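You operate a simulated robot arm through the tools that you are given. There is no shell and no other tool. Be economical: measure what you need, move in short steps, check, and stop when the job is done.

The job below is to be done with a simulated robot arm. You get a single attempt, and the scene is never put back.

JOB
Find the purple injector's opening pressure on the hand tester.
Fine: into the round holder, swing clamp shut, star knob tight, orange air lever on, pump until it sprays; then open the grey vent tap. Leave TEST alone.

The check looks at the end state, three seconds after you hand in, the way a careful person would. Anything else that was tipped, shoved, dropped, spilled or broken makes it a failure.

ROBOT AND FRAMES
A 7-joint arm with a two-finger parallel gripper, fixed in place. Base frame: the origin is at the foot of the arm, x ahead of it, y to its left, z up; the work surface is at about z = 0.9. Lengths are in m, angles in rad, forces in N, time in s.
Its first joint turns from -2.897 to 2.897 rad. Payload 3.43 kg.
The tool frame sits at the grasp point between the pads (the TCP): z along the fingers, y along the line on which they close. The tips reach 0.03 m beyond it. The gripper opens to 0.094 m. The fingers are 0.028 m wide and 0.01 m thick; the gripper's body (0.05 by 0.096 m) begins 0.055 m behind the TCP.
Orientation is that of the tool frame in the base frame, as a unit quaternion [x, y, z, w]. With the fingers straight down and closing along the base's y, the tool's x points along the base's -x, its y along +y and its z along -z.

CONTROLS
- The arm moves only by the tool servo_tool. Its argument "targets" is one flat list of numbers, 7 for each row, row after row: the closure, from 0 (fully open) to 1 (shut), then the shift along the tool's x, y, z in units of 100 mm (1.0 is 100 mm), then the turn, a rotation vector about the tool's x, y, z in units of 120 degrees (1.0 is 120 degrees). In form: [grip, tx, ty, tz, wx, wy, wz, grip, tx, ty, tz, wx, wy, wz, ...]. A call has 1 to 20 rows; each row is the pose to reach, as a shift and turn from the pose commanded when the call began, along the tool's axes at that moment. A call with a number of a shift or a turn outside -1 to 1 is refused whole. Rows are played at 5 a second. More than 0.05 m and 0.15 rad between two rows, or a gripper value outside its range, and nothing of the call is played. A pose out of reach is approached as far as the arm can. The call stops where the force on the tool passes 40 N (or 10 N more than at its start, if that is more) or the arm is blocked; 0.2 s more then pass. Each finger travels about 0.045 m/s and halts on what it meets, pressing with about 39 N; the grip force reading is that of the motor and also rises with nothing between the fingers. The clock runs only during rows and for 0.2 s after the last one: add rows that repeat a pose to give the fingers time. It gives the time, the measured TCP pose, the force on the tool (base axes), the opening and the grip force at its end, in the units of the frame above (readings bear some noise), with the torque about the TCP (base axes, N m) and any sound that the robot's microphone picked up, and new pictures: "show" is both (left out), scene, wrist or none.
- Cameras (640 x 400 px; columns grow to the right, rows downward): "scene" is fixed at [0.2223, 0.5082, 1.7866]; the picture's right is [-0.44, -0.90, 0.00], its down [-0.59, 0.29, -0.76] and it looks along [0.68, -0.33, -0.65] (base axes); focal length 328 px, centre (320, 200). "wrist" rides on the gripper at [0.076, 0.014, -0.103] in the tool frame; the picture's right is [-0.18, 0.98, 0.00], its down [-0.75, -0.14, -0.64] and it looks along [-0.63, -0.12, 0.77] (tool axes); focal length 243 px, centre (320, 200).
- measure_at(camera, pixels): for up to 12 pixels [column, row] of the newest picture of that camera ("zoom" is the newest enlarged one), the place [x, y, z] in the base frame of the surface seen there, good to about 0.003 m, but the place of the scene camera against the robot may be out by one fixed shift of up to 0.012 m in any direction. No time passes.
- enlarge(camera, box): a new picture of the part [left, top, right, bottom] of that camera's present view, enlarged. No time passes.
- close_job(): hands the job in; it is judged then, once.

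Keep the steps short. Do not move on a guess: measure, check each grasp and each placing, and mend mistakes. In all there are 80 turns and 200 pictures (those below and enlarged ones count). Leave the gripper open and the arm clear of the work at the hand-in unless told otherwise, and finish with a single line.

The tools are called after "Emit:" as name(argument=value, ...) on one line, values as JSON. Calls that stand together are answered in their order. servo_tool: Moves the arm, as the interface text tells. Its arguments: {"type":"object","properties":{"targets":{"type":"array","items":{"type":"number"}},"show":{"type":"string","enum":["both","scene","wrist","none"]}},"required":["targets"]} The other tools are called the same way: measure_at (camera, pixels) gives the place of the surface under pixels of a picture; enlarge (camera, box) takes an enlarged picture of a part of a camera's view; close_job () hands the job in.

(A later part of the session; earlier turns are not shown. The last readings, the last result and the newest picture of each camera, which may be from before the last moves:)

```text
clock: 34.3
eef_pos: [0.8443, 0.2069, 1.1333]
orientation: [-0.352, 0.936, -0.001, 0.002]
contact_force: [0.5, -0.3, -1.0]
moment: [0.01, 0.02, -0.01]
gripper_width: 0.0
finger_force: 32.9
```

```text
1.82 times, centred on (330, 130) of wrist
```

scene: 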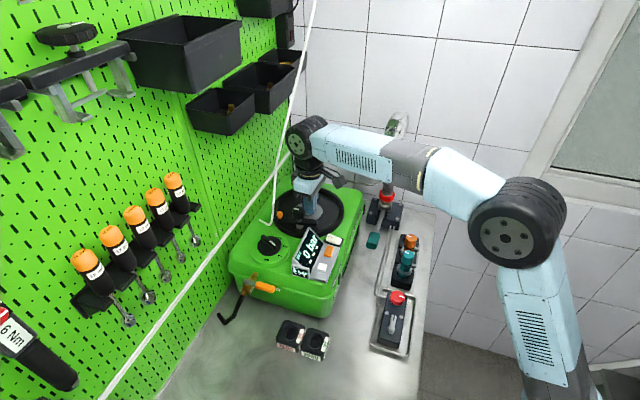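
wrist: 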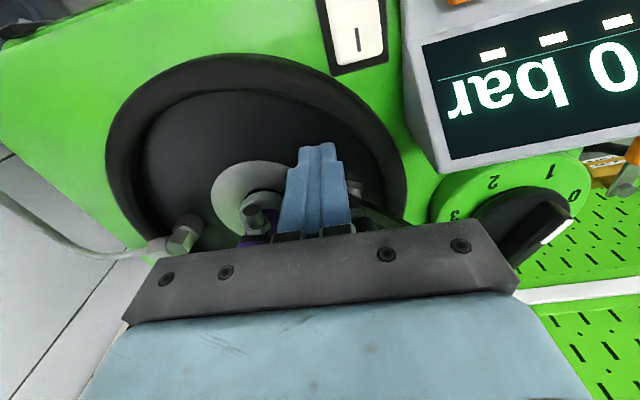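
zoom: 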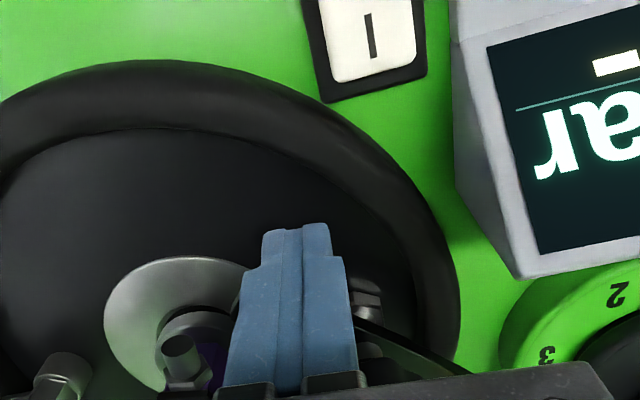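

The bar swings freely. Continue to closed, slowly.

Emit:
servo_tool(targets=[1, -0.03, -0.06, 0, 0, 0, 0, 1, -0.061, -0.111, 0, 0, 0, 0, 1, -0.11, -0.16, 0, 0, 0, 0, 1, -0.162, -0.201, 0, 0, 0, 0, 1, -0.195, -0.225, 0, 0, 0, 0], show="wrist")

Emit:
enlarge(camera="scene", box=[250, 170, 350, 240])

Emit:
enlarge(camera="wrist", box=[180, 20, 480, 240])

```text
clock: 35.5
eef_pos: [0.8732, 0.2023, 1.1336]
orientation: [-0.352, 0.936, 0.0, 0.002]
contact_force: [0.3, -1.3, 0.1]
moment: [-0.02, 0.0, -0.03]
gripper_width: 0.0
finger_force: 33.2
```

wrist: 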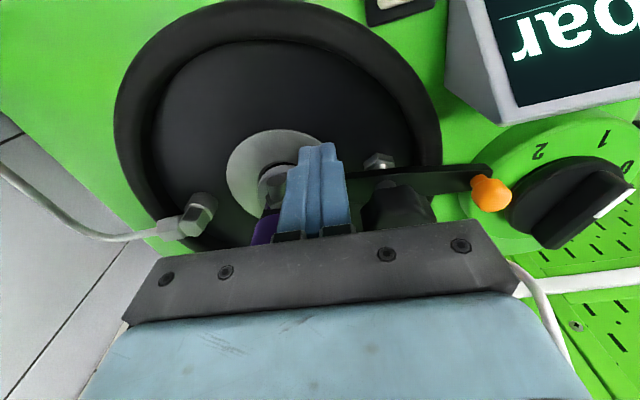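

```text
5.71 times, centred on (300, 205) of scene
```

zoom: 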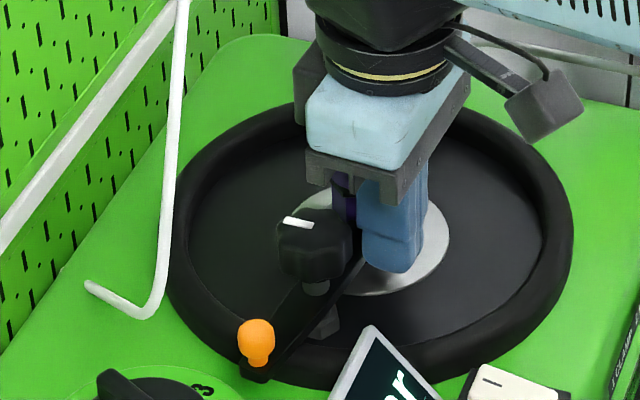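

```text
1.82 times, centred on (330, 130) of wrist
```

zoom: 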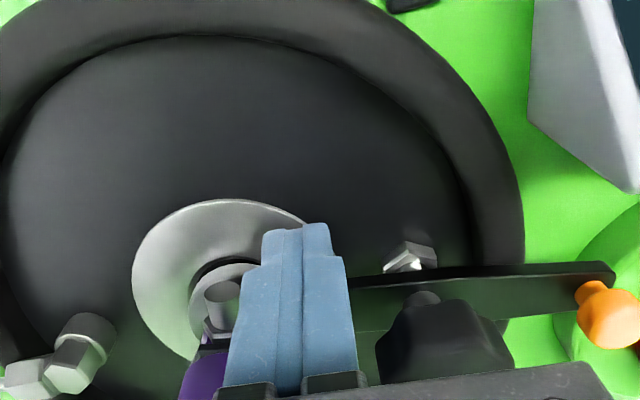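

Nearly closed. Push on in 2 mm steps until the stop is felt.

Emit:
servo_tool(targets=[1, -0.02, 0, 0, 0, 0, 0, 1, -0.04, 0, 0, 0, 0, 0, 1, -0.06, 0, 0, 0, 0, 0, 1, -0.08, 0.0, 0, 0, 0, 0], show="wrist")

Emit:
enlarge(camera="wrist", box=[180, 20, 480, 240])

```text
clock: 36.5
eef_pos: [0.8807, 0.2075, 1.1344]
orientation: [-0.352, 0.936, -0.002, 0.002]
contact_force: [-0.7, -2.3, 0.4]
moment: [-0.06, 0.03, 0.0]
gripper_width: 0.0
finger_force: 33.1
```

wrist: 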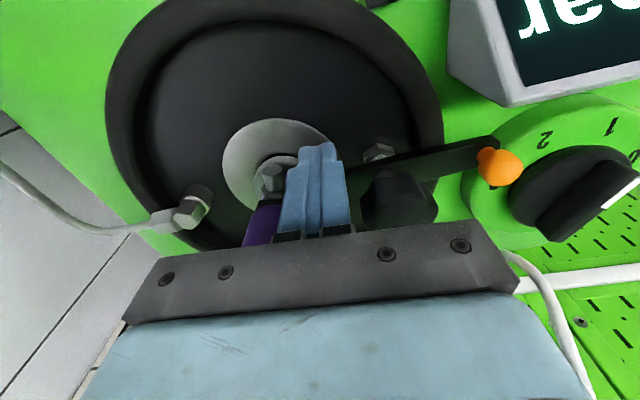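

```text
1.82 times, centred on (330, 130) of wrist
```

zoom: 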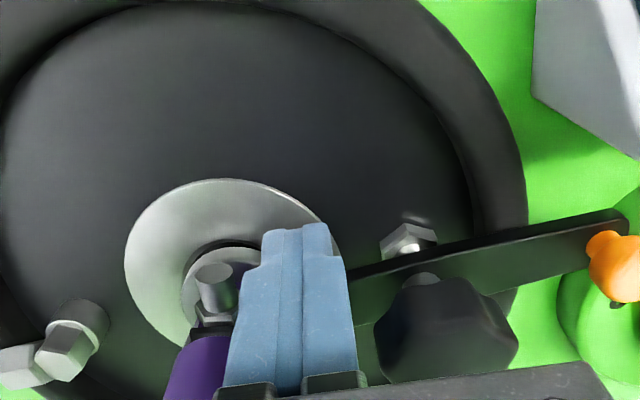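

Emit:
measure_at(camera="zoom", pixels=[[600, 232], [500, 262], [400, 283], [365, 292], [605, 255], [470, 275], [445, 315], [400, 240], [215, 268], [190, 290], [365, 330], [360, 310]])

Emit:
enlarge(camera="scene", box=[250, 170, 350, 240])

```text
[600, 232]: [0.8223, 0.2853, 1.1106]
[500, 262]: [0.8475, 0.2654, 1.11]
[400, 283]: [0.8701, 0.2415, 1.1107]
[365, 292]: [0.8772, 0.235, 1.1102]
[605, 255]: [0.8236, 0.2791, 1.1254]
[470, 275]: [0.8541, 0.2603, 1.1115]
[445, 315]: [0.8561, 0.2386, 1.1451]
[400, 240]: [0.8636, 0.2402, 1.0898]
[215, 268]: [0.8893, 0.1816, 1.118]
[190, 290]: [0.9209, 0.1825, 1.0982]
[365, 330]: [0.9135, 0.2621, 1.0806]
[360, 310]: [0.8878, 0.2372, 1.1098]
```

```text
5.71 times, centred on (300, 205) of scene
```

zoom: 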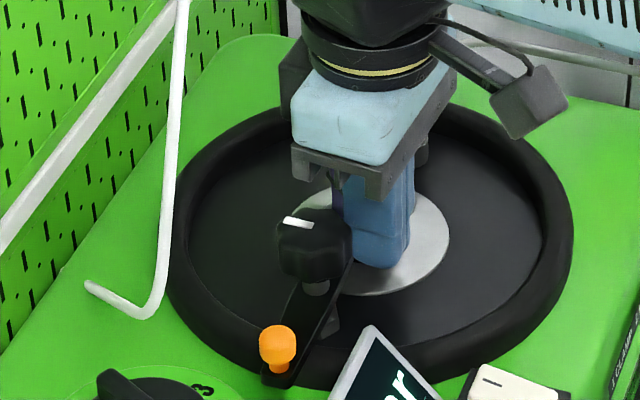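

Bar angle is about 317°, which aims at the injector. Two gentle 1.5 mm nudges to see whether there's a stop.

Emit:
servo_tool(targets=[1, -0.015, 0, 0, 0, 0, 0, 1, -0.03, 0, 0, 0, 0, 0, 1, -0.03, 0, 0, 0, 0, 0], show="wrist")

Emit:
enlarge(camera="wrist", box=[180, 20, 480, 240])

```text
clock: 37.3
eef_pos: [0.88, 0.2077, 1.1343]
orientation: [-0.352, 0.936, -0.001, 0.002]
contact_force: [-20.6, -13.7, -6.5]
moment: [-0.43, 0.64, 0.2]
gripper_width: 0.0001
finger_force: 33.5
```

wrist: 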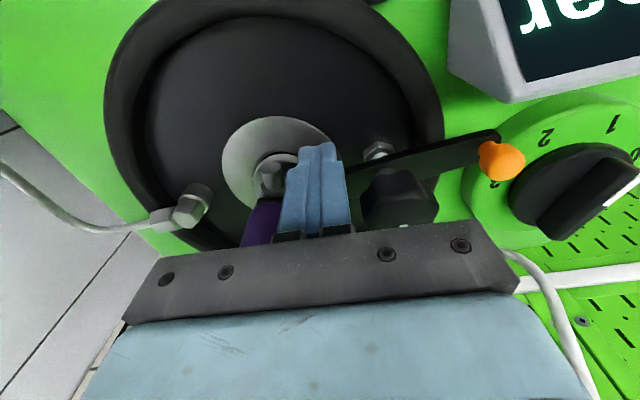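

```text
1.82 times, centred on (330, 130) of wrist
```

zoom: 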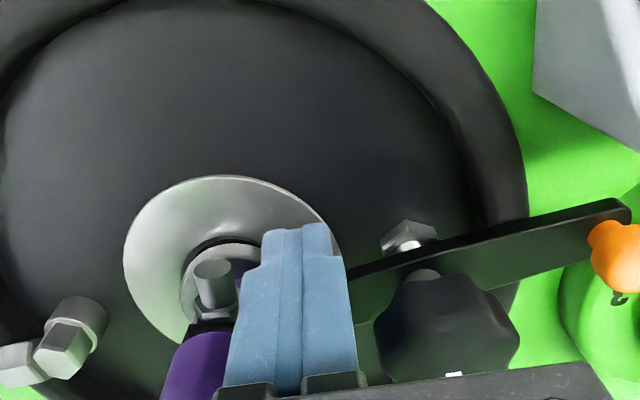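

The stop is felt (25 N), so the clamp is shut. Back off along +x_tool, rise, then turn -49° about the tool axis with fingers open, ready for the knob.

Emit:
servo_tool(targets=[1, 0.1, 0, 0, 0, 0, 0, 1, 0.35, 0, 0, 0, 0, 0, 0.7, 0.6, 0, -0.3, 0, 0, -0.06, 0.36, 0.7, 0, -0.6, 0, 0, -0.12, 0.36, 0.7, 0, -0.7, 0, 0, -0.18, 0.36, 0.7, 0, -0.7, 0, 0, -0.24, 0.36, 0.7, 0, -0.7, 0, 0, -0.3, 0.36, 0.7, 0, -0.7, 0, 0, -0.36, 0.36, 0.7, 0, -0.7, 0, 0, -0.406, 0.36, 0.7, 0, -0.7, 0, 0, -0.406], show="both")

Emit:
enlarge(camera="scene", box=[250, 170, 350, 240])

```text
clock: 39.5
eef_pos: [0.8298, 0.1641, 1.2041]
orientation: [0.707, -0.707, 0.001, -0.002]
contact_force: [1.6, 0.7, -1.1]
moment: [0.0, 0.02, 0.01]
gripper_width: 0.0602
finger_force: 0.0
```

scene: 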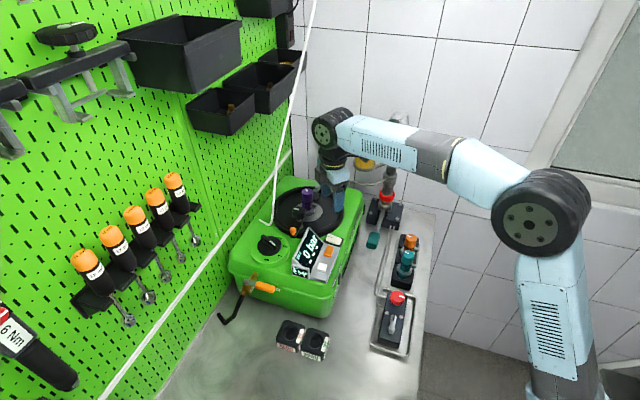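
wrist: 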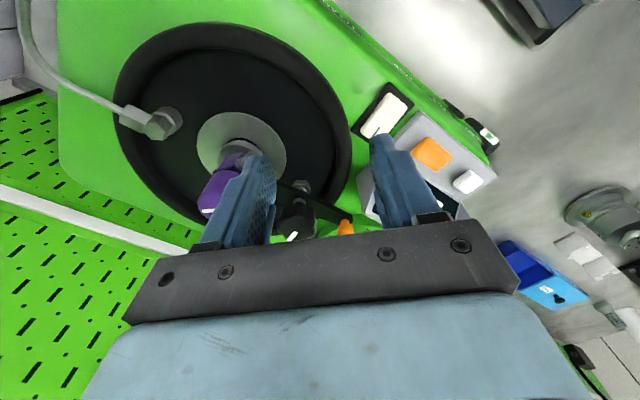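

```text
5.71 times, centred on (300, 205) of scene
```

zoom: 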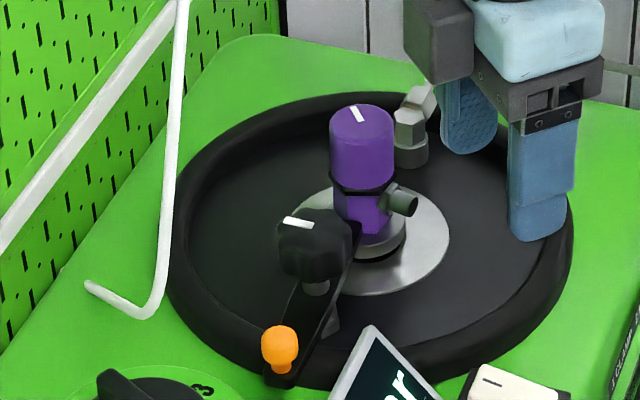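

Emit:
enlarge(camera="wrist", box=[180, 100, 400, 245])

Emit:
measure_at(camera="scene", pixels=[[302, 209], [296, 210], [308, 210], [302, 213], [302, 206], [299, 211], [303, 216], [312, 192]])

```text
2.76 times, centred on (290, 172) of wrist
```

zoom: 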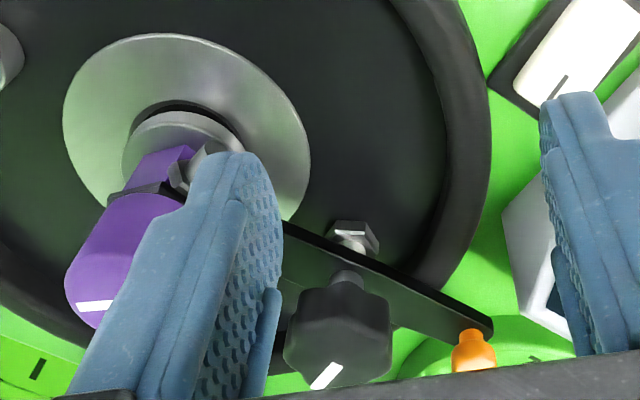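

```text
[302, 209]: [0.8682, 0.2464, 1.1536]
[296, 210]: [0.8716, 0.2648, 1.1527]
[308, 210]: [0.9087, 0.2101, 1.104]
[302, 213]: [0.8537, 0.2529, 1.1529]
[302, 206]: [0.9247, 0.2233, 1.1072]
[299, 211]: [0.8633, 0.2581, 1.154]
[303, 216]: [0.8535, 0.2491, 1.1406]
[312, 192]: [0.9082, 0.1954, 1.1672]
```

Emit:
measure_at(camera="zoom", pixels=[[338, 355], [295, 345], [385, 345], [340, 380], [338, 310], [345, 278], [345, 270], [300, 325], [380, 320], [350, 232], [472, 355], [340, 300]])

```text
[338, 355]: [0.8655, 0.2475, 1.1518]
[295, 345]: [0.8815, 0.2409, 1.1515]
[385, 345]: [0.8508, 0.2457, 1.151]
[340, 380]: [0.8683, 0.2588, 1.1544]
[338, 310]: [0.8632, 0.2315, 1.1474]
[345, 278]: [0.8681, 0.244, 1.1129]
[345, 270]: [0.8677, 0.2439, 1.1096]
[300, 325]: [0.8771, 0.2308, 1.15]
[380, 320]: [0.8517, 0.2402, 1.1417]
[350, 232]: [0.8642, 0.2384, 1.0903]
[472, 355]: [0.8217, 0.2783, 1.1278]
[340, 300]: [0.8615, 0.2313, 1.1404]
```

Now lean the hand 25° away from the rod (about the finger-closing line) and move over the knob axis (0.867, 0.2485), still high.

Emit:
servo_tool(targets=[0.36, 0, 0, -0.08, 0, -0.06, 0, 0.36, 0, -0.1, -0.12, 0, -0.12, 0, 0.36, 0, -0.25, -0.12, 0, -0.17, 0, 0.36, -0.1, -0.372, -0.12, 0, -0.208, 0, 0.36, -0.45, -0.372, -0.12, 0, -0.208, 0, 0.36, -0.844, -0.372, -0.12, 0, -0.208, 0, 0.36, -0.844, -0.372, -0.12, 0, -0.208, 0], show="both")

Emit:
enlarge(camera="scene", box=[240, 80, 400, 240])

Emit:
enlarge(camera="wrist", box=[180, 60, 460, 250])

```text
clock: 41.1
eef_pos: [0.8673, 0.2483, 1.2164]
orientation: [0.691, -0.69, -0.152, -0.154]
contact_force: [1.0, 0.1, 0.0]
moment: [-0.01, 0.02, 0.01]
gripper_width: 0.0601
finger_force: 0.1
```

scene: 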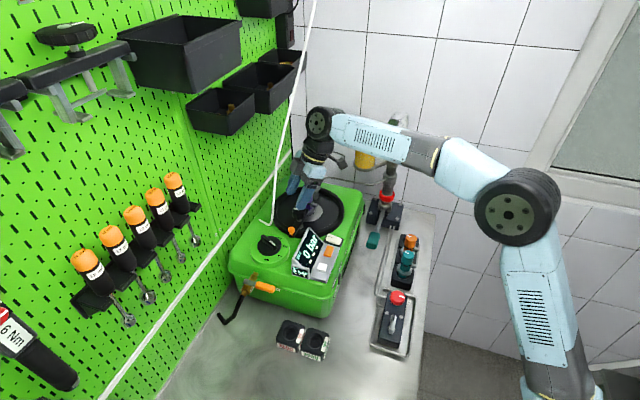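
wrist: 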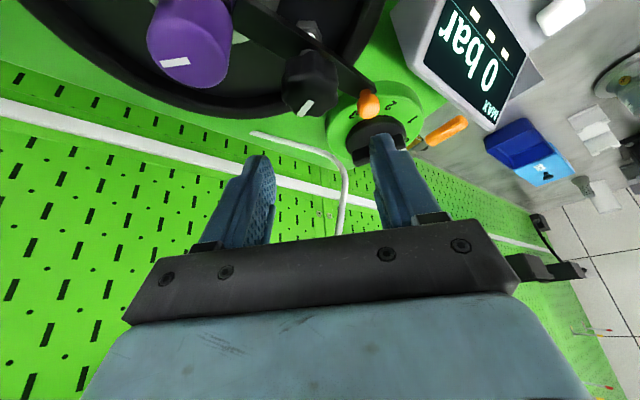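

```text
2.50 times, centred on (320, 160) of scene
```

zoom: 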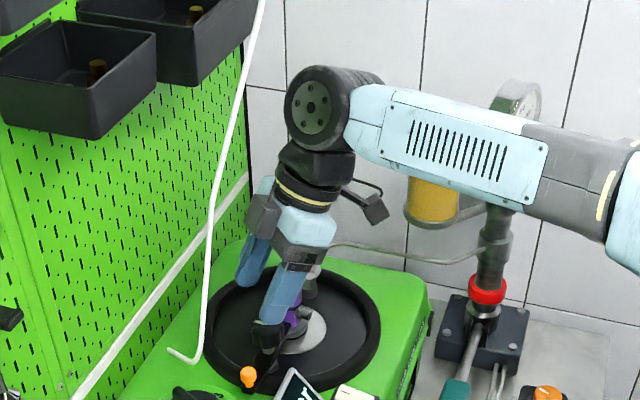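

```text
2.11 times, centred on (320, 155) of wrist
```

zoom: 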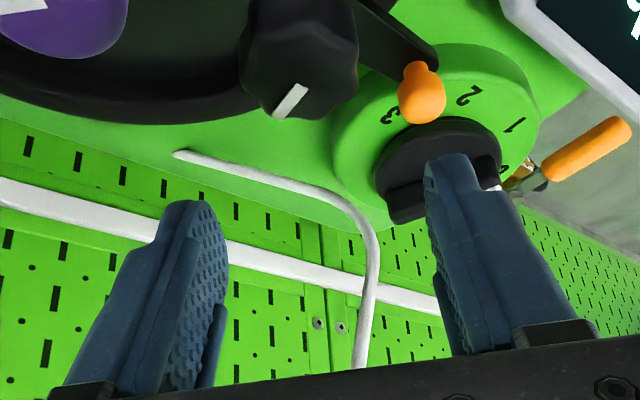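

Clear of the rod. Lower straight down onto the knob.

Emit:
servo_tool(targets=[0.36, 0.1, 0, 0.214, 0, 0, 0, 0.36, 0.2, 0, 0.429, 0, 0, 0, 0.36, 0.285, 0, 0.611, 0, 0, 0, 0.36, 0.285, 0, 0.611, 0, 0, 0], show="wrist")

Emit:
enlarge(camera="scene", box=[260, 160, 350, 240])

Emit:
enlarge(camera="wrist", box=[180, 60, 460, 250])

```text
clock: 42.1
eef_pos: [0.8657, 0.2467, 1.1478]
orientation: [-0.69, 0.691, 0.15, 0.154]
contact_force: [0.6, -1.1, -0.1]
moment: [0.03, 0.01, -0.03]
gripper_width: 0.0603
finger_force: 0.2
```

wrist: 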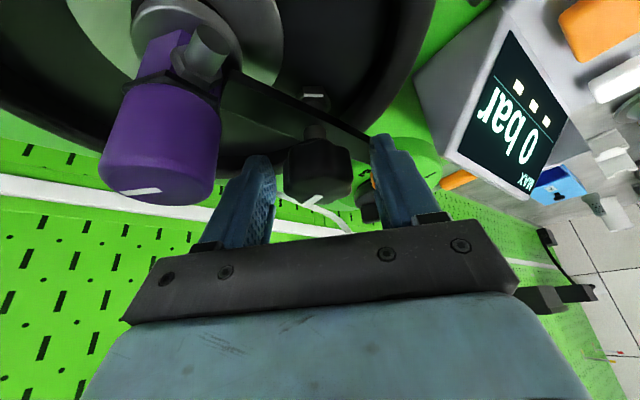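

```text
5.00 times, centred on (305, 200) of scene
```

zoom: 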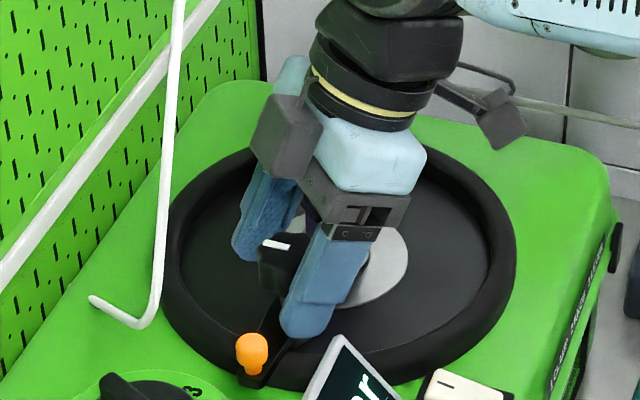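

```text
2.11 times, centred on (320, 155) of wrist
```

zoom: 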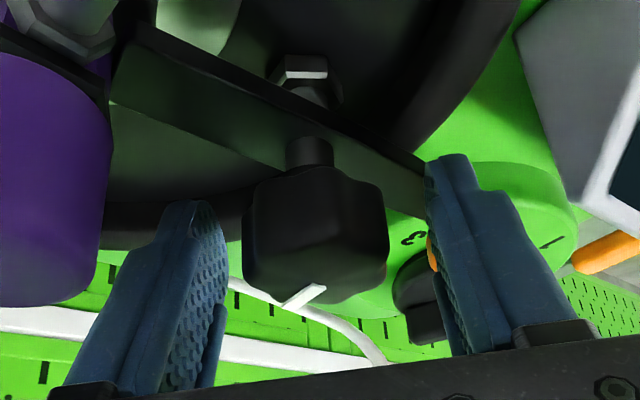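

Knob is between the fingers. Close on it.

Emit:
servo_tool(targets=[0.6, 0, 0, 0, 0, 0, 0, 0.8, 0, 0, 0, 0, 0, 0, 0.8, 0, 0, 0, 0, 0, 0, 0.8, 0, 0, 0, 0, 0, 0, 0.8, 0.0, 0, 0.0, 0.028, 0, 0.06, 0.8, 0, 0, 0, 0.056, 0, 0.12], show="wrist")

Emit:
enlarge(camera="scene", box=[260, 160, 350, 240])

```text
clock: 43.5
eef_pos: [0.8672, 0.2478, 1.147]
orientation: [-0.587, 0.78, 0.127, 0.175]
contact_force: [11.0, 3.5, 2.1]
moment: [-0.97, 0.7, 0.02]
gripper_width: 0.0368
finger_force: 44.7
```

wrist: 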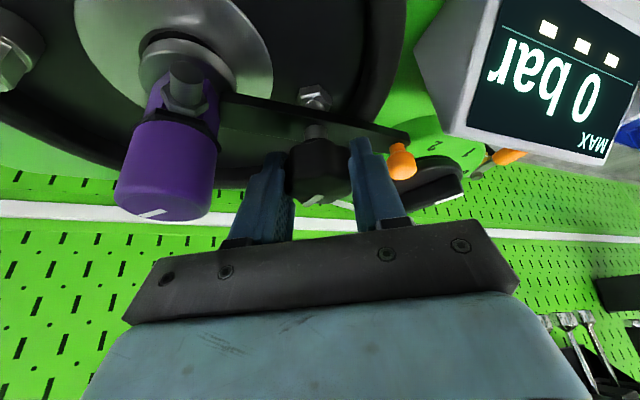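

```text
5.00 times, centred on (305, 200) of scene
```

zoom: 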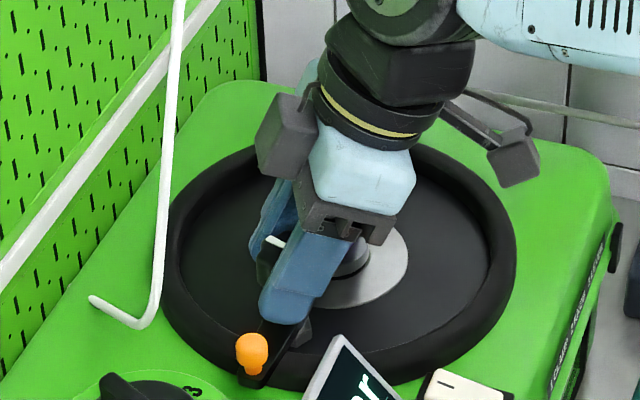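

The knob turns with the hand. Continue clockwise another 48°.

Emit:
servo_tool(targets=[0.8, 0, 0, 0, 0.028, 0, 0.06, 0.8, 0, 0, 0, 0.056, 0, 0.12, 0.8, 0, 0, 0, 0.084, 0, 0.18, 0.8, 0, 0, 0, 0.112, 0, 0.24, 0.8, 0, 0, 0, 0.14, 0, 0.3, 0.8, 0, 0, 0, 0.168, 0, 0.36], show="wrist")

Emit:
enlarge(camera="scene", box=[260, 160, 350, 240])

Emit:
enlarge(camera="wrist", box=[180, 60, 460, 250])

```text
clock: 44.9
eef_pos: [0.8676, 0.2498, 1.1472]
orientation: [-0.223, 0.95, 0.048, 0.213]
contact_force: [13.2, 8.5, 2.1]
moment: [0.02, 0.68, 0.01]
gripper_width: 0.0368
finger_force: 45.1
```

wrist: 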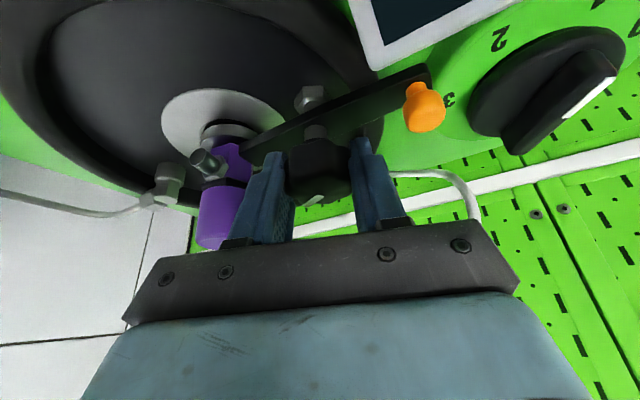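

```text
5.00 times, centred on (305, 200) of scene
```

zoom: 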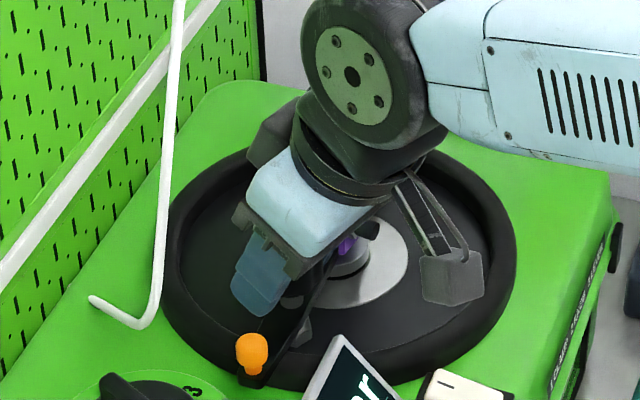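

```text
2.11 times, centred on (320, 155) of wrist
```

zoom: 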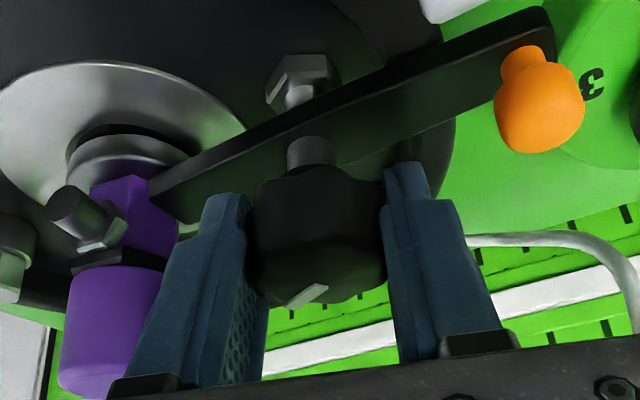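

Still turning freely (no torque). There's room for ~30° more before the hand nears the rod.

Emit:
servo_tool(targets=[0.8, 0, 0, 0, 0.028, 0, 0.06, 0.8, 0, 0, 0, 0.056, 0, 0.12, 0.8, 0, 0, 0, 0.084, 0, 0.18, 0.8, 0, 0, 0, 0.105, 0, 0.225], show="none")

Emit:
enlarge(camera="scene", box=[240, 120, 360, 240])

Emit:
enlarge(camera="wrist", box=[180, 60, 460, 250])

```text
clock: 45.9
eef_pos: [0.8675, 0.2492, 1.1493]
orientation: [0.03, 0.975, -0.008, 0.219]
contact_force: [6.4, 13.0, -1.2]
moment: [0.29, 0.14, 0.03]
gripper_width: 0.0364
finger_force: 45.5
```

```text
3.33 times, centred on (300, 180) of scene
```

zoom: 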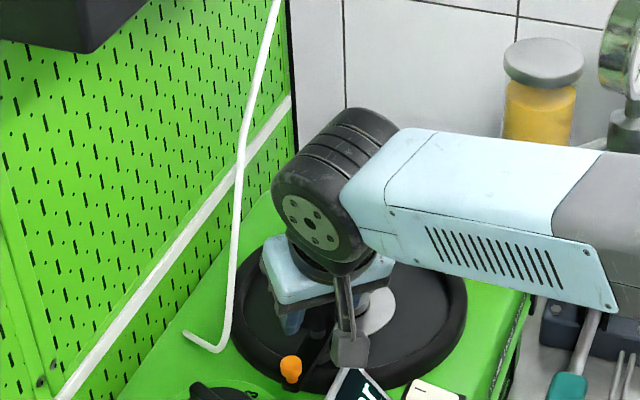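

```text
2.11 times, centred on (320, 155) of wrist
```

zoom: 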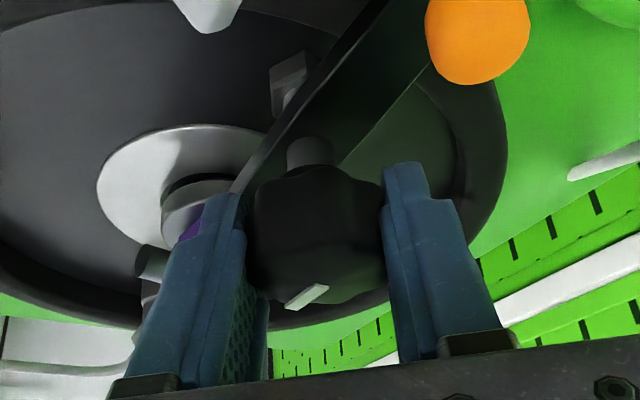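

About 94° so far with no resistance yet. Release, turn back, and regrip for another stroke.

Emit:
servo_tool(targets=[0.42, 0, 0, 0, 0, 0, 0, 0.42, 0, 0, 0, 0, 0, 0, 0.42, 0, 0, 0, -0.0299, 0, -0.0641, 0.42, 0, 0, 0, -0.0598, 0, -0.1282, 0.42, 0, 0, 0, -0.0897, 0, -0.1923, 0.42, 0, 0, 0, -0.1196, 0, -0.2564, 0.42, 0, 0, 0, -0.1495, 0, -0.3205, 0.42, 0, 0, 0, -0.1794, 0, -0.3846, 0.42, 0, 0, 0, -0.2093, 0, -0.4487, 0.42, 0, 0, 0, -0.2392, 0, -0.5128, 0.42, 0, 0, 0, -0.2691, 0, -0.5769, 0.42, 0, 0, 0, -0.299, 0, -0.641, 0.42, 0, 0, 0, -0.3289, 0, -0.7051, 0.8, 0, 0, 0, -0.3289, 0, -0.7051, 0.8, 0, 0, 0, -0.3289, 0, -0.7051, 0.8, 0, 0, 0, -0.3289, 0, -0.7051, 0.8, 0, 0, 0, -0.3289, 0, -0.7051], show="wrist")

Emit:
enlarge(camera="scene", box=[260, 160, 350, 240])

```text
clock: 49.5
eef_pos: [0.869, 0.248, 1.1496]
orientation: [0.691, -0.69, -0.151, -0.155]
contact_force: [18.2, 0.2, 8.6]
moment: [0.17, 0.41, 0.0]
gripper_width: 0.0363
finger_force: 44.9
```

wrist: 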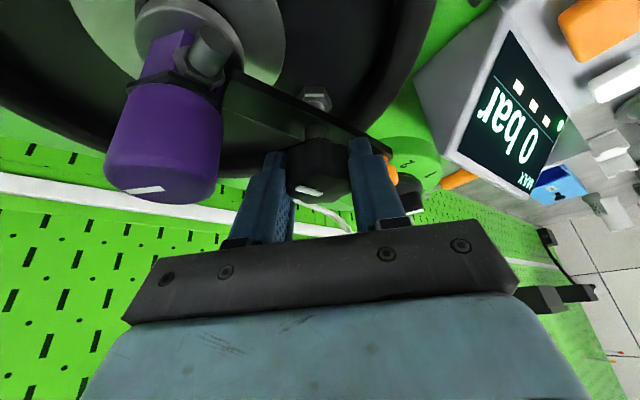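

```text
5.00 times, centred on (305, 200) of scene
```

zoom: 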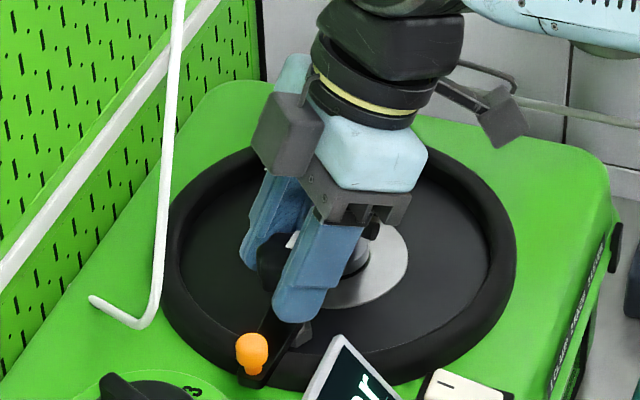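

A green dot appeared on the display, so look at it.

Emit:
enlarge(camera="wrist", box=[450, 20, 600, 200])

Emit:
enlarge(camera="scene", box=[285, 220, 350, 285])

```text
2.22 times, centred on (525, 110) of wrist
```

zoom: 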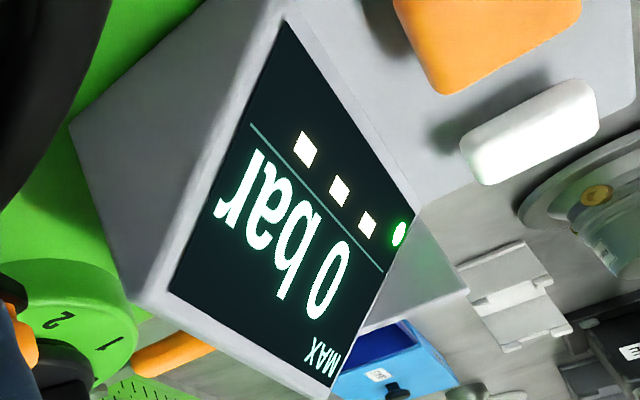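

```text
6.15 times, centred on (318, 252) of scene
```

zoom: 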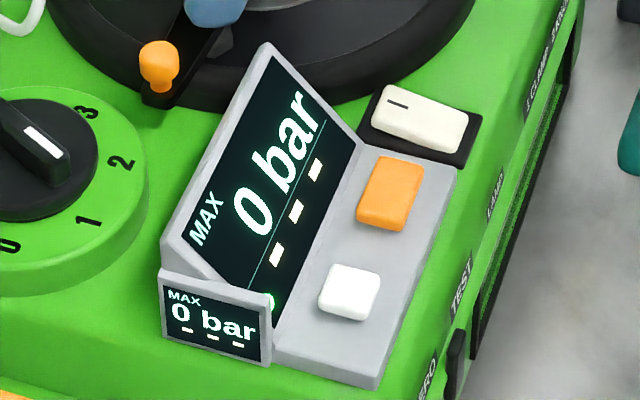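

A green "ready" dot is lit. One more partial stroke to confirm tightness by torque.

Emit:
servo_tool(targets=[0.8, 0, 0, 0, 0.028, 0, 0.06, 0.8, 0, 0, 0, 0.056, 0, 0.12, 0.8, 0, 0, 0, 0.084, 0, 0.18, 0.8, 0, 0, 0, 0.112, 0, 0.24], show="wrist")

Emit:
enlarge(camera="wrist", box=[180, 60, 460, 250])

```text
clock: 50.5
eef_pos: [0.8672, 0.2486, 1.1485]
orientation: [-0.474, 0.853, 0.103, 0.191]
contact_force: [18.8, -0.3, 10.0]
moment: [0.09, 0.46, 0.86]
gripper_width: 0.0369
finger_force: 45.6
```

wrist: 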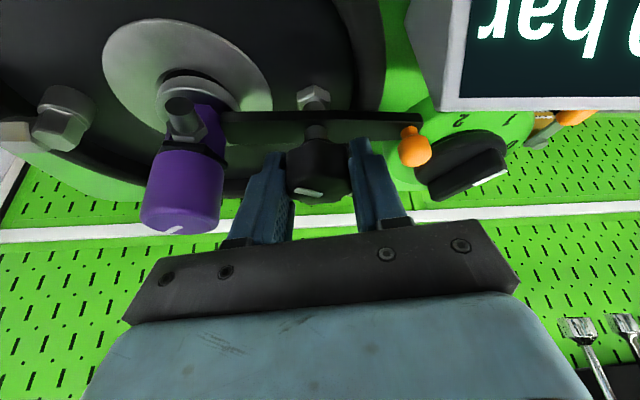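

```text
2.11 times, centred on (320, 155) of wrist
```

zoom: 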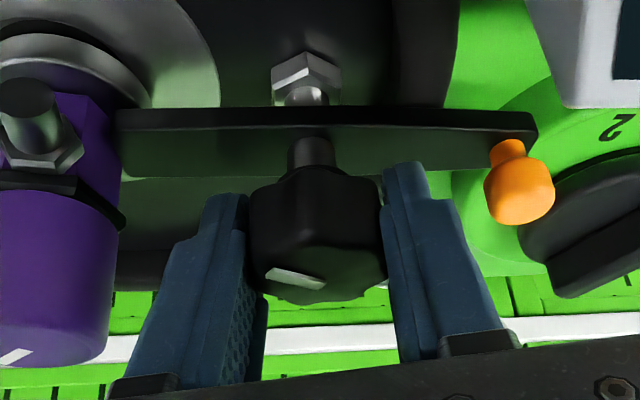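

0.86 N·m of resisting torque, so the knob is tight. Release, lift off and back away.

Emit:
servo_tool(targets=[0.42, 0, 0, 0, 0, 0, 0, 0.42, 0, 0, 0, 0, 0, 0, 0.42, -0.1, 0, -0.22, 0, 0, 0, 0.42, -0.2, 0, -0.43, 0, 0, 0, 0.42, -0.296, 0, -0.634, 0, 0, 0, 0.42, 0.07, 0, -0.8, 0, 0, 0, 0.42, 0.429, 0, -0.972, 0, 0, 0], show="none")

Emit:
servo_tool(targets=[0.42, 0.15, 0, -0.2, 0, 0.05, 0.04, 0.3, 0.3, 0, -0.35, 0, 0.1, 0.08, 0.3, 0.45, 0.05, -0.5, 0, 0.15, 0.12, 0.3, 0.6, 0.2, -0.6, 0, 0.2, 0.16, 0.3, 0.7, 0.4, -0.6, 0, 0.208, 0.2, 0.3, 0.7, 0.6, -0.6, 0, 0.208, 0.2], show="both")

Emit:
enlarge(camera="scene", box=[240, 180, 350, 300])

```text
clock: 52.1
eef_pos: [0.8242, 0.1803, 1.2177]
orientation: [-0.475, 0.853, 0.104, 0.191]
contact_force: [0.4, -0.2, -0.6]
moment: [0.02, 0.03, 0.0]
gripper_width: 0.0546
finger_force: 0.1
```

```text
clock: 53.5
eef_pos: [0.7256, 0.1369, 1.2424]
orientation: [-0.299, 0.953, 0.037, -0.023]
contact_force: [0.9, 0.8, 0.1]
moment: [-0.01, 0.04, -0.02]
gripper_width: 0.0661
finger_force: 0.0
```

scene: 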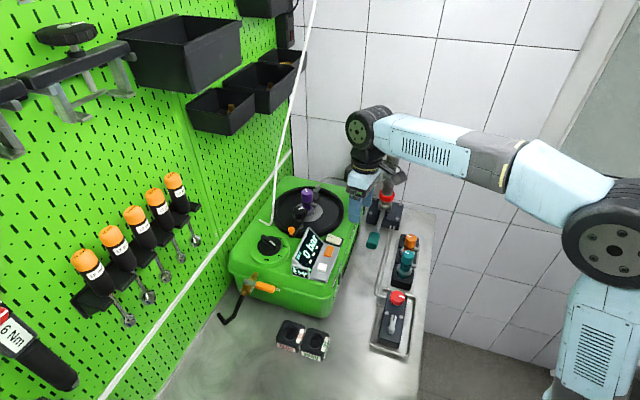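
wrist: 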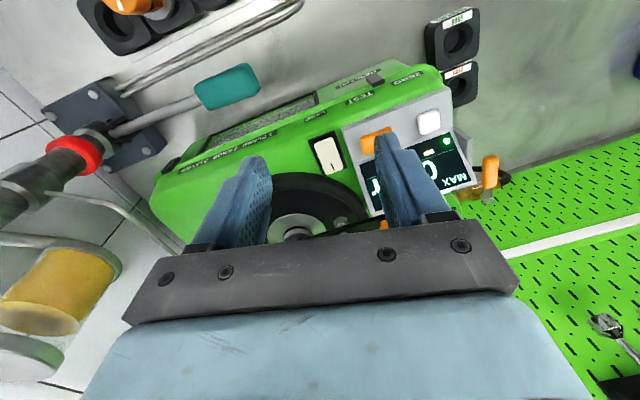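

```text
3.33 times, centred on (295, 240) of scene
```

zoom: 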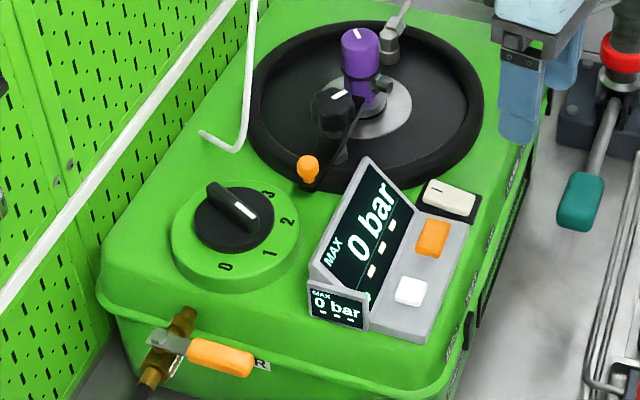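

Now the air lever. Zoom and measure it.

Emit:
enlarge(camera="scene", box=[210, 260, 300, 330])

Emit:
enlarge(camera="wrist", box=[420, 100, 540, 220])

Emit:
measure_at(camera="wrist", pixels=[[490, 158], [491, 170], [491, 182], [488, 195], [487, 200], [470, 190], [505, 180], [484, 170], [497, 170], [446, 142]])

Emit:
measure_at(camera="scene", pixels=[[275, 289], [268, 287], [260, 285], [254, 283], [246, 282], [249, 277], [242, 291], [240, 297], [262, 280], [265, 293], [236, 303], [225, 318]])

```text
5.71 times, centred on (255, 295) of scene
```

zoom: 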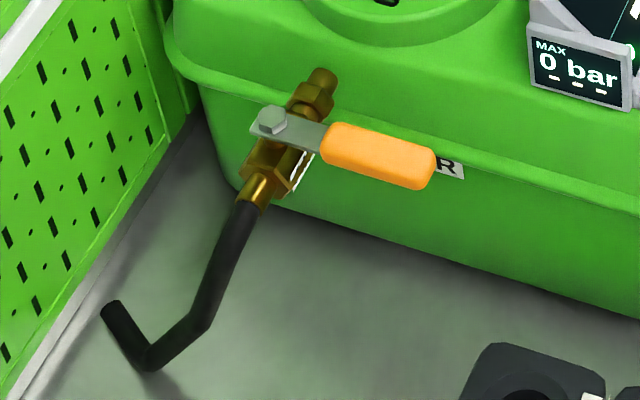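

```text
3.33 times, centred on (480, 160) of wrist
```

zoom: 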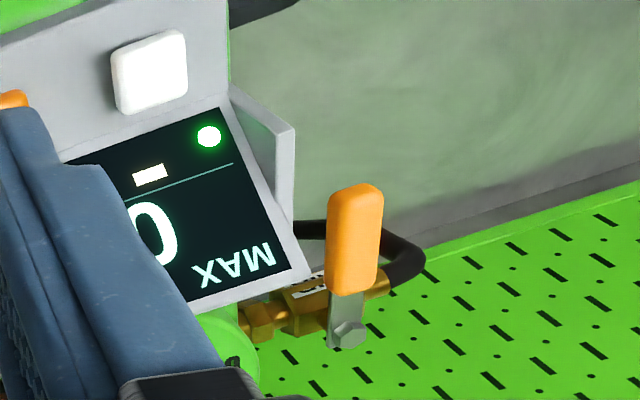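

```text
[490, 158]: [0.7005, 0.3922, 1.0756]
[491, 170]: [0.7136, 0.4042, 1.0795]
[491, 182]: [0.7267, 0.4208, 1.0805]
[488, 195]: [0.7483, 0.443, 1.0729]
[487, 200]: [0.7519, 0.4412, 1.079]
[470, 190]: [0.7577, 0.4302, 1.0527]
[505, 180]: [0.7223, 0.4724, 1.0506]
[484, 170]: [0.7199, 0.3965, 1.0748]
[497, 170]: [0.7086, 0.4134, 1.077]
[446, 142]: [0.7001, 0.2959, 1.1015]
```

```text
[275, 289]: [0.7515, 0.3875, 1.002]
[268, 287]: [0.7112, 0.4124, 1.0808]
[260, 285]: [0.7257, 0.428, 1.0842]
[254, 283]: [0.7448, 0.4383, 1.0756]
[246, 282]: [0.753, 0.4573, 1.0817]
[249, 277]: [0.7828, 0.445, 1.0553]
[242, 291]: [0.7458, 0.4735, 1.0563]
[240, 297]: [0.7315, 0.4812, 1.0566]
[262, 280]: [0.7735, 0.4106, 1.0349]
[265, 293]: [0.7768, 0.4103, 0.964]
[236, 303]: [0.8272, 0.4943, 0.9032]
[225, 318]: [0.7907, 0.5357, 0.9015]
```

Emit:
measure_at(camera="scene", pixels=[[200, 220], [170, 300], [150, 340], [195, 239], [150, 297], [129, 320], [176, 190], [160, 210], [100, 395], [187, 330], [140, 225], [88, 265]])

Emit:
enlarge(camera="scene", box=[60, 150, 270, 350])

```text
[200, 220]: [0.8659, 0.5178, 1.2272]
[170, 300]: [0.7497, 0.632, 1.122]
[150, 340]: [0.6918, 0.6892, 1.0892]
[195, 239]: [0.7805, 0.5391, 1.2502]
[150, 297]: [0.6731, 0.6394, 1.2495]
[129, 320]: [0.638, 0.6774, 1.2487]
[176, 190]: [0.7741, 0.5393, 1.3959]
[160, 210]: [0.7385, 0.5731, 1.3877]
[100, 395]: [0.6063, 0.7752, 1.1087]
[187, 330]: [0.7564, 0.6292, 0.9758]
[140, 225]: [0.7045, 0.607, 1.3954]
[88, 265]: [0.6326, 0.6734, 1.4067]
```

```text
2.00 times, centred on (165, 250) of scene
```

zoom: 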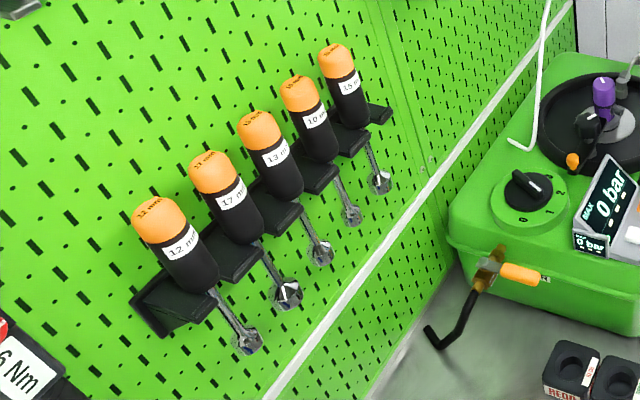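

Go toward the lever, levelling the tool, in steps.

Emit:
servo_tool(targets=[0.6, -0.15, 0.25, 0, 0.02, 0, -0.02, 0.6, -0.3, 0.5, 0, 0.0417, 0, -0.053, 0.6, -0.45, 0.75, 0, 0.0417, 0, -0.053, 0.6, -0.6, 1.0, 0, 0.0417, 0, -0.053], show="none")

Emit:
servo_tool(targets=[0.6, -0.15, 0.25, 0, 0, 0, 0, 0.6, -0.3, 0.5, 0, 0, 0, 0, 0.6, -0.45, 0.75, 0, 0, 0, 0, 0.6, -0.45, 0.85, 0, 0, 0, 0], show="both")

Emit:
enlarge(camera="wrist", box=[250, 40, 470, 230])

```text
clock: 54.5
eef_pos: [0.7177, 0.2517, 1.2493]
orientation: [-0.353, 0.936, -0.004, -0.007]
contact_force: [0.0, -0.3, 0.8]
moment: [0.03, 0.01, -0.05]
gripper_width: 0.0378
finger_force: 0.1
```

```text
clock: 55.5
eef_pos: [0.6952, 0.3454, 1.2486]
orientation: [-0.352, 0.936, -0.005, -0.007]
contact_force: [0.9, -0.5, -0.1]
moment: [0.04, 0.02, -0.03]
gripper_width: 0.0373
finger_force: 0.0
```

scene: 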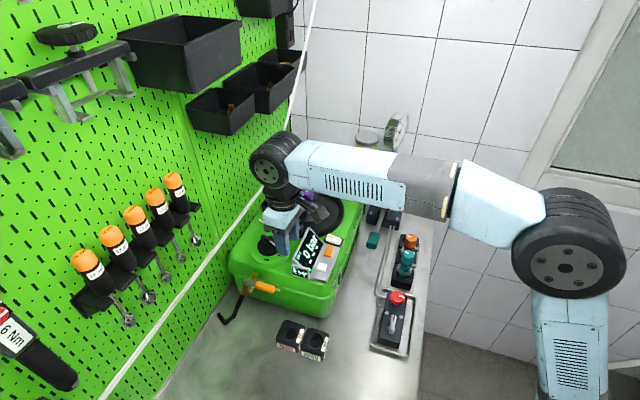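
wrist: 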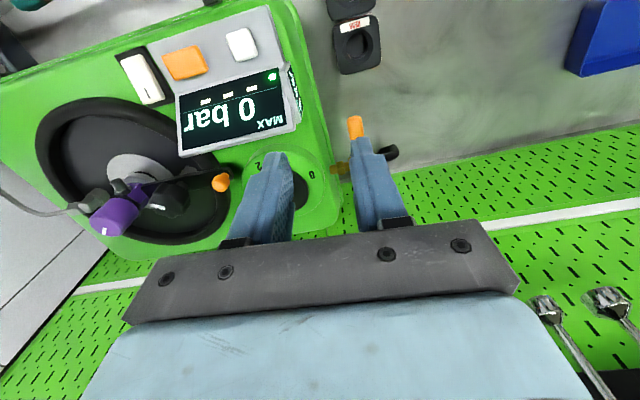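

```text
2.11 times, centred on (360, 135) of wrist
```

zoom: 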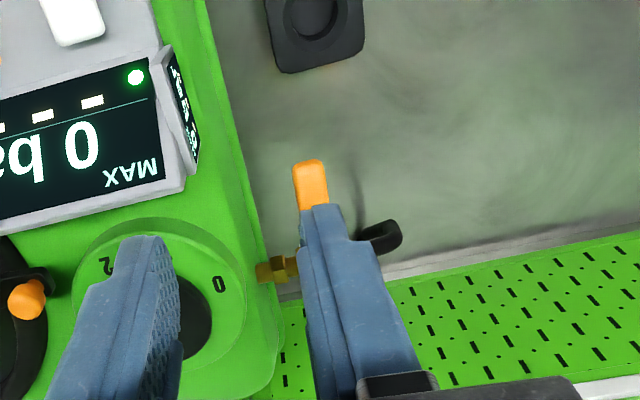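

Emit:
servo_tool(targets=[0.45, 0, 0.2, 0.1, 0, 0, 0, 0.3, 0, 0.4, 0.3, 0, 0, 0, 0.3, 0, 0.42, 0.4, 0, 0, 0, 0.3, 0, 0.42, 0.4, 0, 0, 0], show="wrist")

Emit:
enlarge(camera="wrist", box=[230, 40, 450, 230])

```text
clock: 56.5
eef_pos: [0.669, 0.3763, 1.2084]
orientation: [-0.353, 0.936, -0.005, -0.008]
contact_force: [-0.8, -0.2, 0.3]
moment: [0.03, 0.0, 0.01]
gripper_width: 0.0657
finger_force: 0.1
```

wrist: 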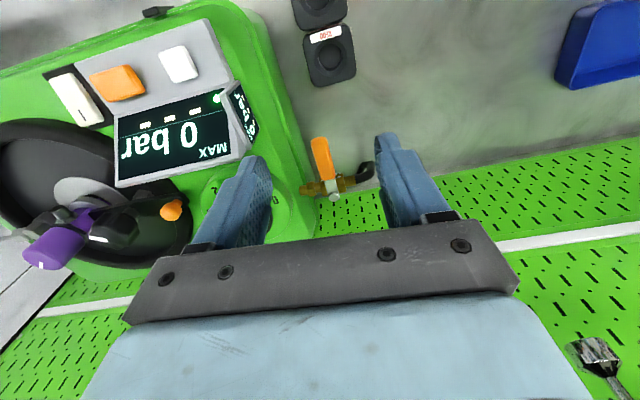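

```text
2.11 times, centred on (340, 135) of wrist
```

zoom: 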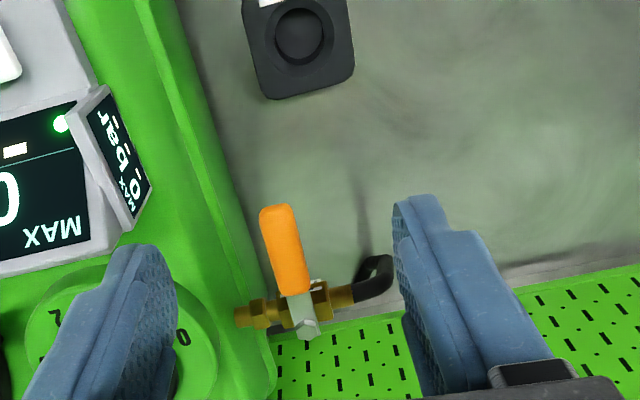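

Emit:
measure_at(camera="zoom", pixels=[[278, 212], [282, 235], [290, 265], [296, 285], [300, 308], [307, 327], [270, 250], [305, 265], [245, 317], [225, 270], [265, 310], [345, 298]])

```text
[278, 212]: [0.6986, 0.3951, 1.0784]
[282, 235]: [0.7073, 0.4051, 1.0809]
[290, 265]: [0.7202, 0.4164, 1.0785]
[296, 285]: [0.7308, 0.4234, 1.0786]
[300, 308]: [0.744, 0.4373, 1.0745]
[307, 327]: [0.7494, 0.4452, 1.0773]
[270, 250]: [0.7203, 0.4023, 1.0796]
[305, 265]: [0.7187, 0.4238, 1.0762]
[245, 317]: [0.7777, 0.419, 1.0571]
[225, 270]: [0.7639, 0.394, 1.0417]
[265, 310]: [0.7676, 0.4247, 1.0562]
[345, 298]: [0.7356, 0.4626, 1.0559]
```

Lever: pivot (0.7515, 0.4455), grip centre (0.713, 0.409), top z 1.080, and a gap of about 36 mm to the box. I'll push it open from the inside with closed fingers. First position above the gap.

Emit:
servo_tool(targets=[0.8, -0.25, -0.12, 0, 0, 0, 0, 1, -0.586, -0.289, 0.1, 0, 0, 0, 1, -0.586, -0.289, 0.4, 0, 0, 0, 1, -0.586, -0.289, 0.6, 0, 0, 0, 1, -0.586, -0.289, 0.6, 0, 0, 0], show="wrist")

Emit:
enlarge(camera="scene", box=[220, 210, 310, 310])

Emit:
enlarge(camera="wrist", box=[230, 80, 430, 240])

```text
clock: 57.7
eef_pos: [0.7294, 0.3926, 1.1476]
orientation: [-0.354, 0.935, -0.004, -0.007]
contact_force: [-0.2, -0.3, 0.1]
moment: [0.0, -0.02, -0.01]
gripper_width: 0.0
finger_force: 33.1
```

wrist: 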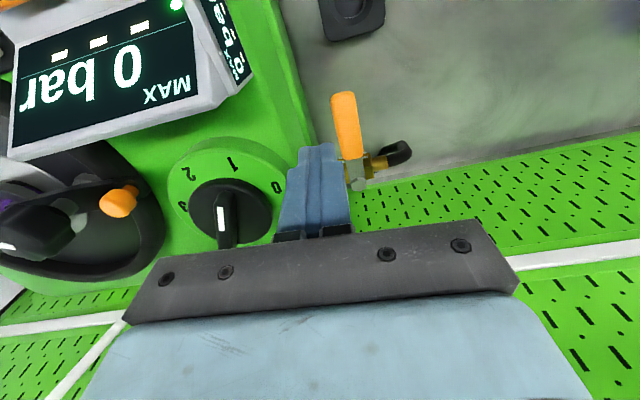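

```text
4.00 times, centred on (265, 260) of scene
```

zoom: 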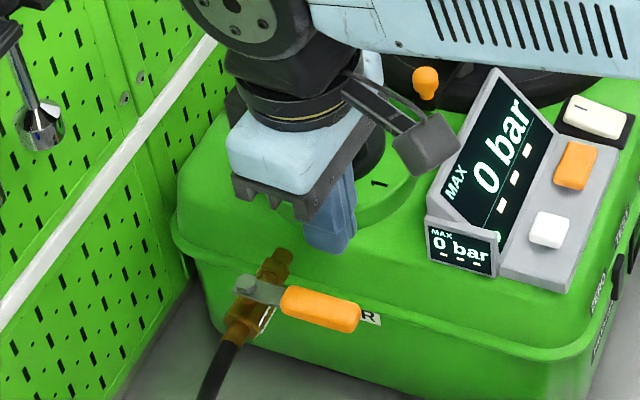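

```text
2.50 times, centred on (330, 160) of wrist
```

zoom: 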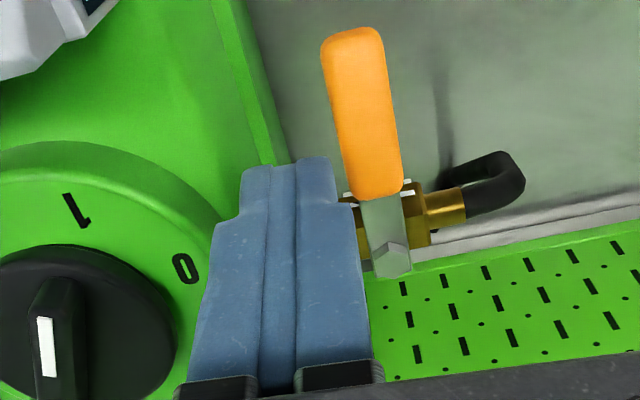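

Emit:
measure_at(camera="zoom", pixels=[[262, 150], [250, 130], [240, 150], [225, 150], [210, 140], [195, 130], [270, 140], [345, 150], [365, 110], [355, 195]])

```text
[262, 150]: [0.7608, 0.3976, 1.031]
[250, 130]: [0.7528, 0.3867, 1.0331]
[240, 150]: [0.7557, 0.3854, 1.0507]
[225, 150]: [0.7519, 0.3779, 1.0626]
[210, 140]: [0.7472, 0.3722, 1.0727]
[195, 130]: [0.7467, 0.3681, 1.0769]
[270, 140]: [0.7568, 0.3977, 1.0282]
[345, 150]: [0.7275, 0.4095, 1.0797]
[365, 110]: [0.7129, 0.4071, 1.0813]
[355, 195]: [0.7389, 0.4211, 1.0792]
```

Emit:
servo_tool(targets=[1, -0.01, -0.03, 0.15, 0, 0, 0, 1, -0.01, -0.03, 0.35, 0, 0, 0, 1, -0.01, -0.03, 0.51, 0, 0, 0, 1, -0.01, -0.03, 0.51, 0, 0, 0], show="wrist")

Emit:
enlarge(camera="scene", box=[220, 210, 310, 310])

```text
clock: 58.7
eef_pos: [0.731, 0.391, 1.0978]
orientation: [-0.353, 0.935, -0.005, -0.008]
contact_force: [-0.5, -0.2, 0.2]
moment: [0.0, 0.01, -0.04]
gripper_width: 0.0001
finger_force: 33.1
```

wrist: 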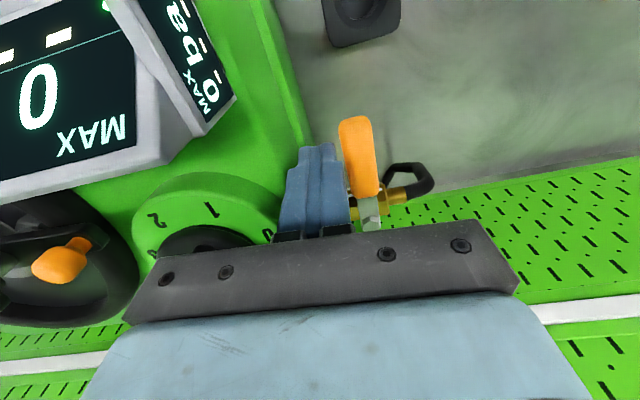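

```text
4.00 times, centred on (265, 260) of scene
```

zoom: 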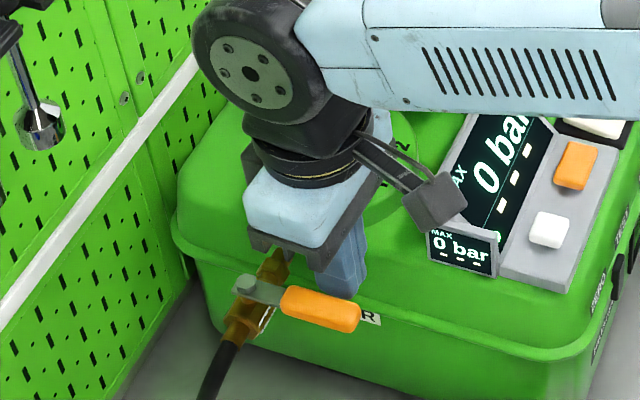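

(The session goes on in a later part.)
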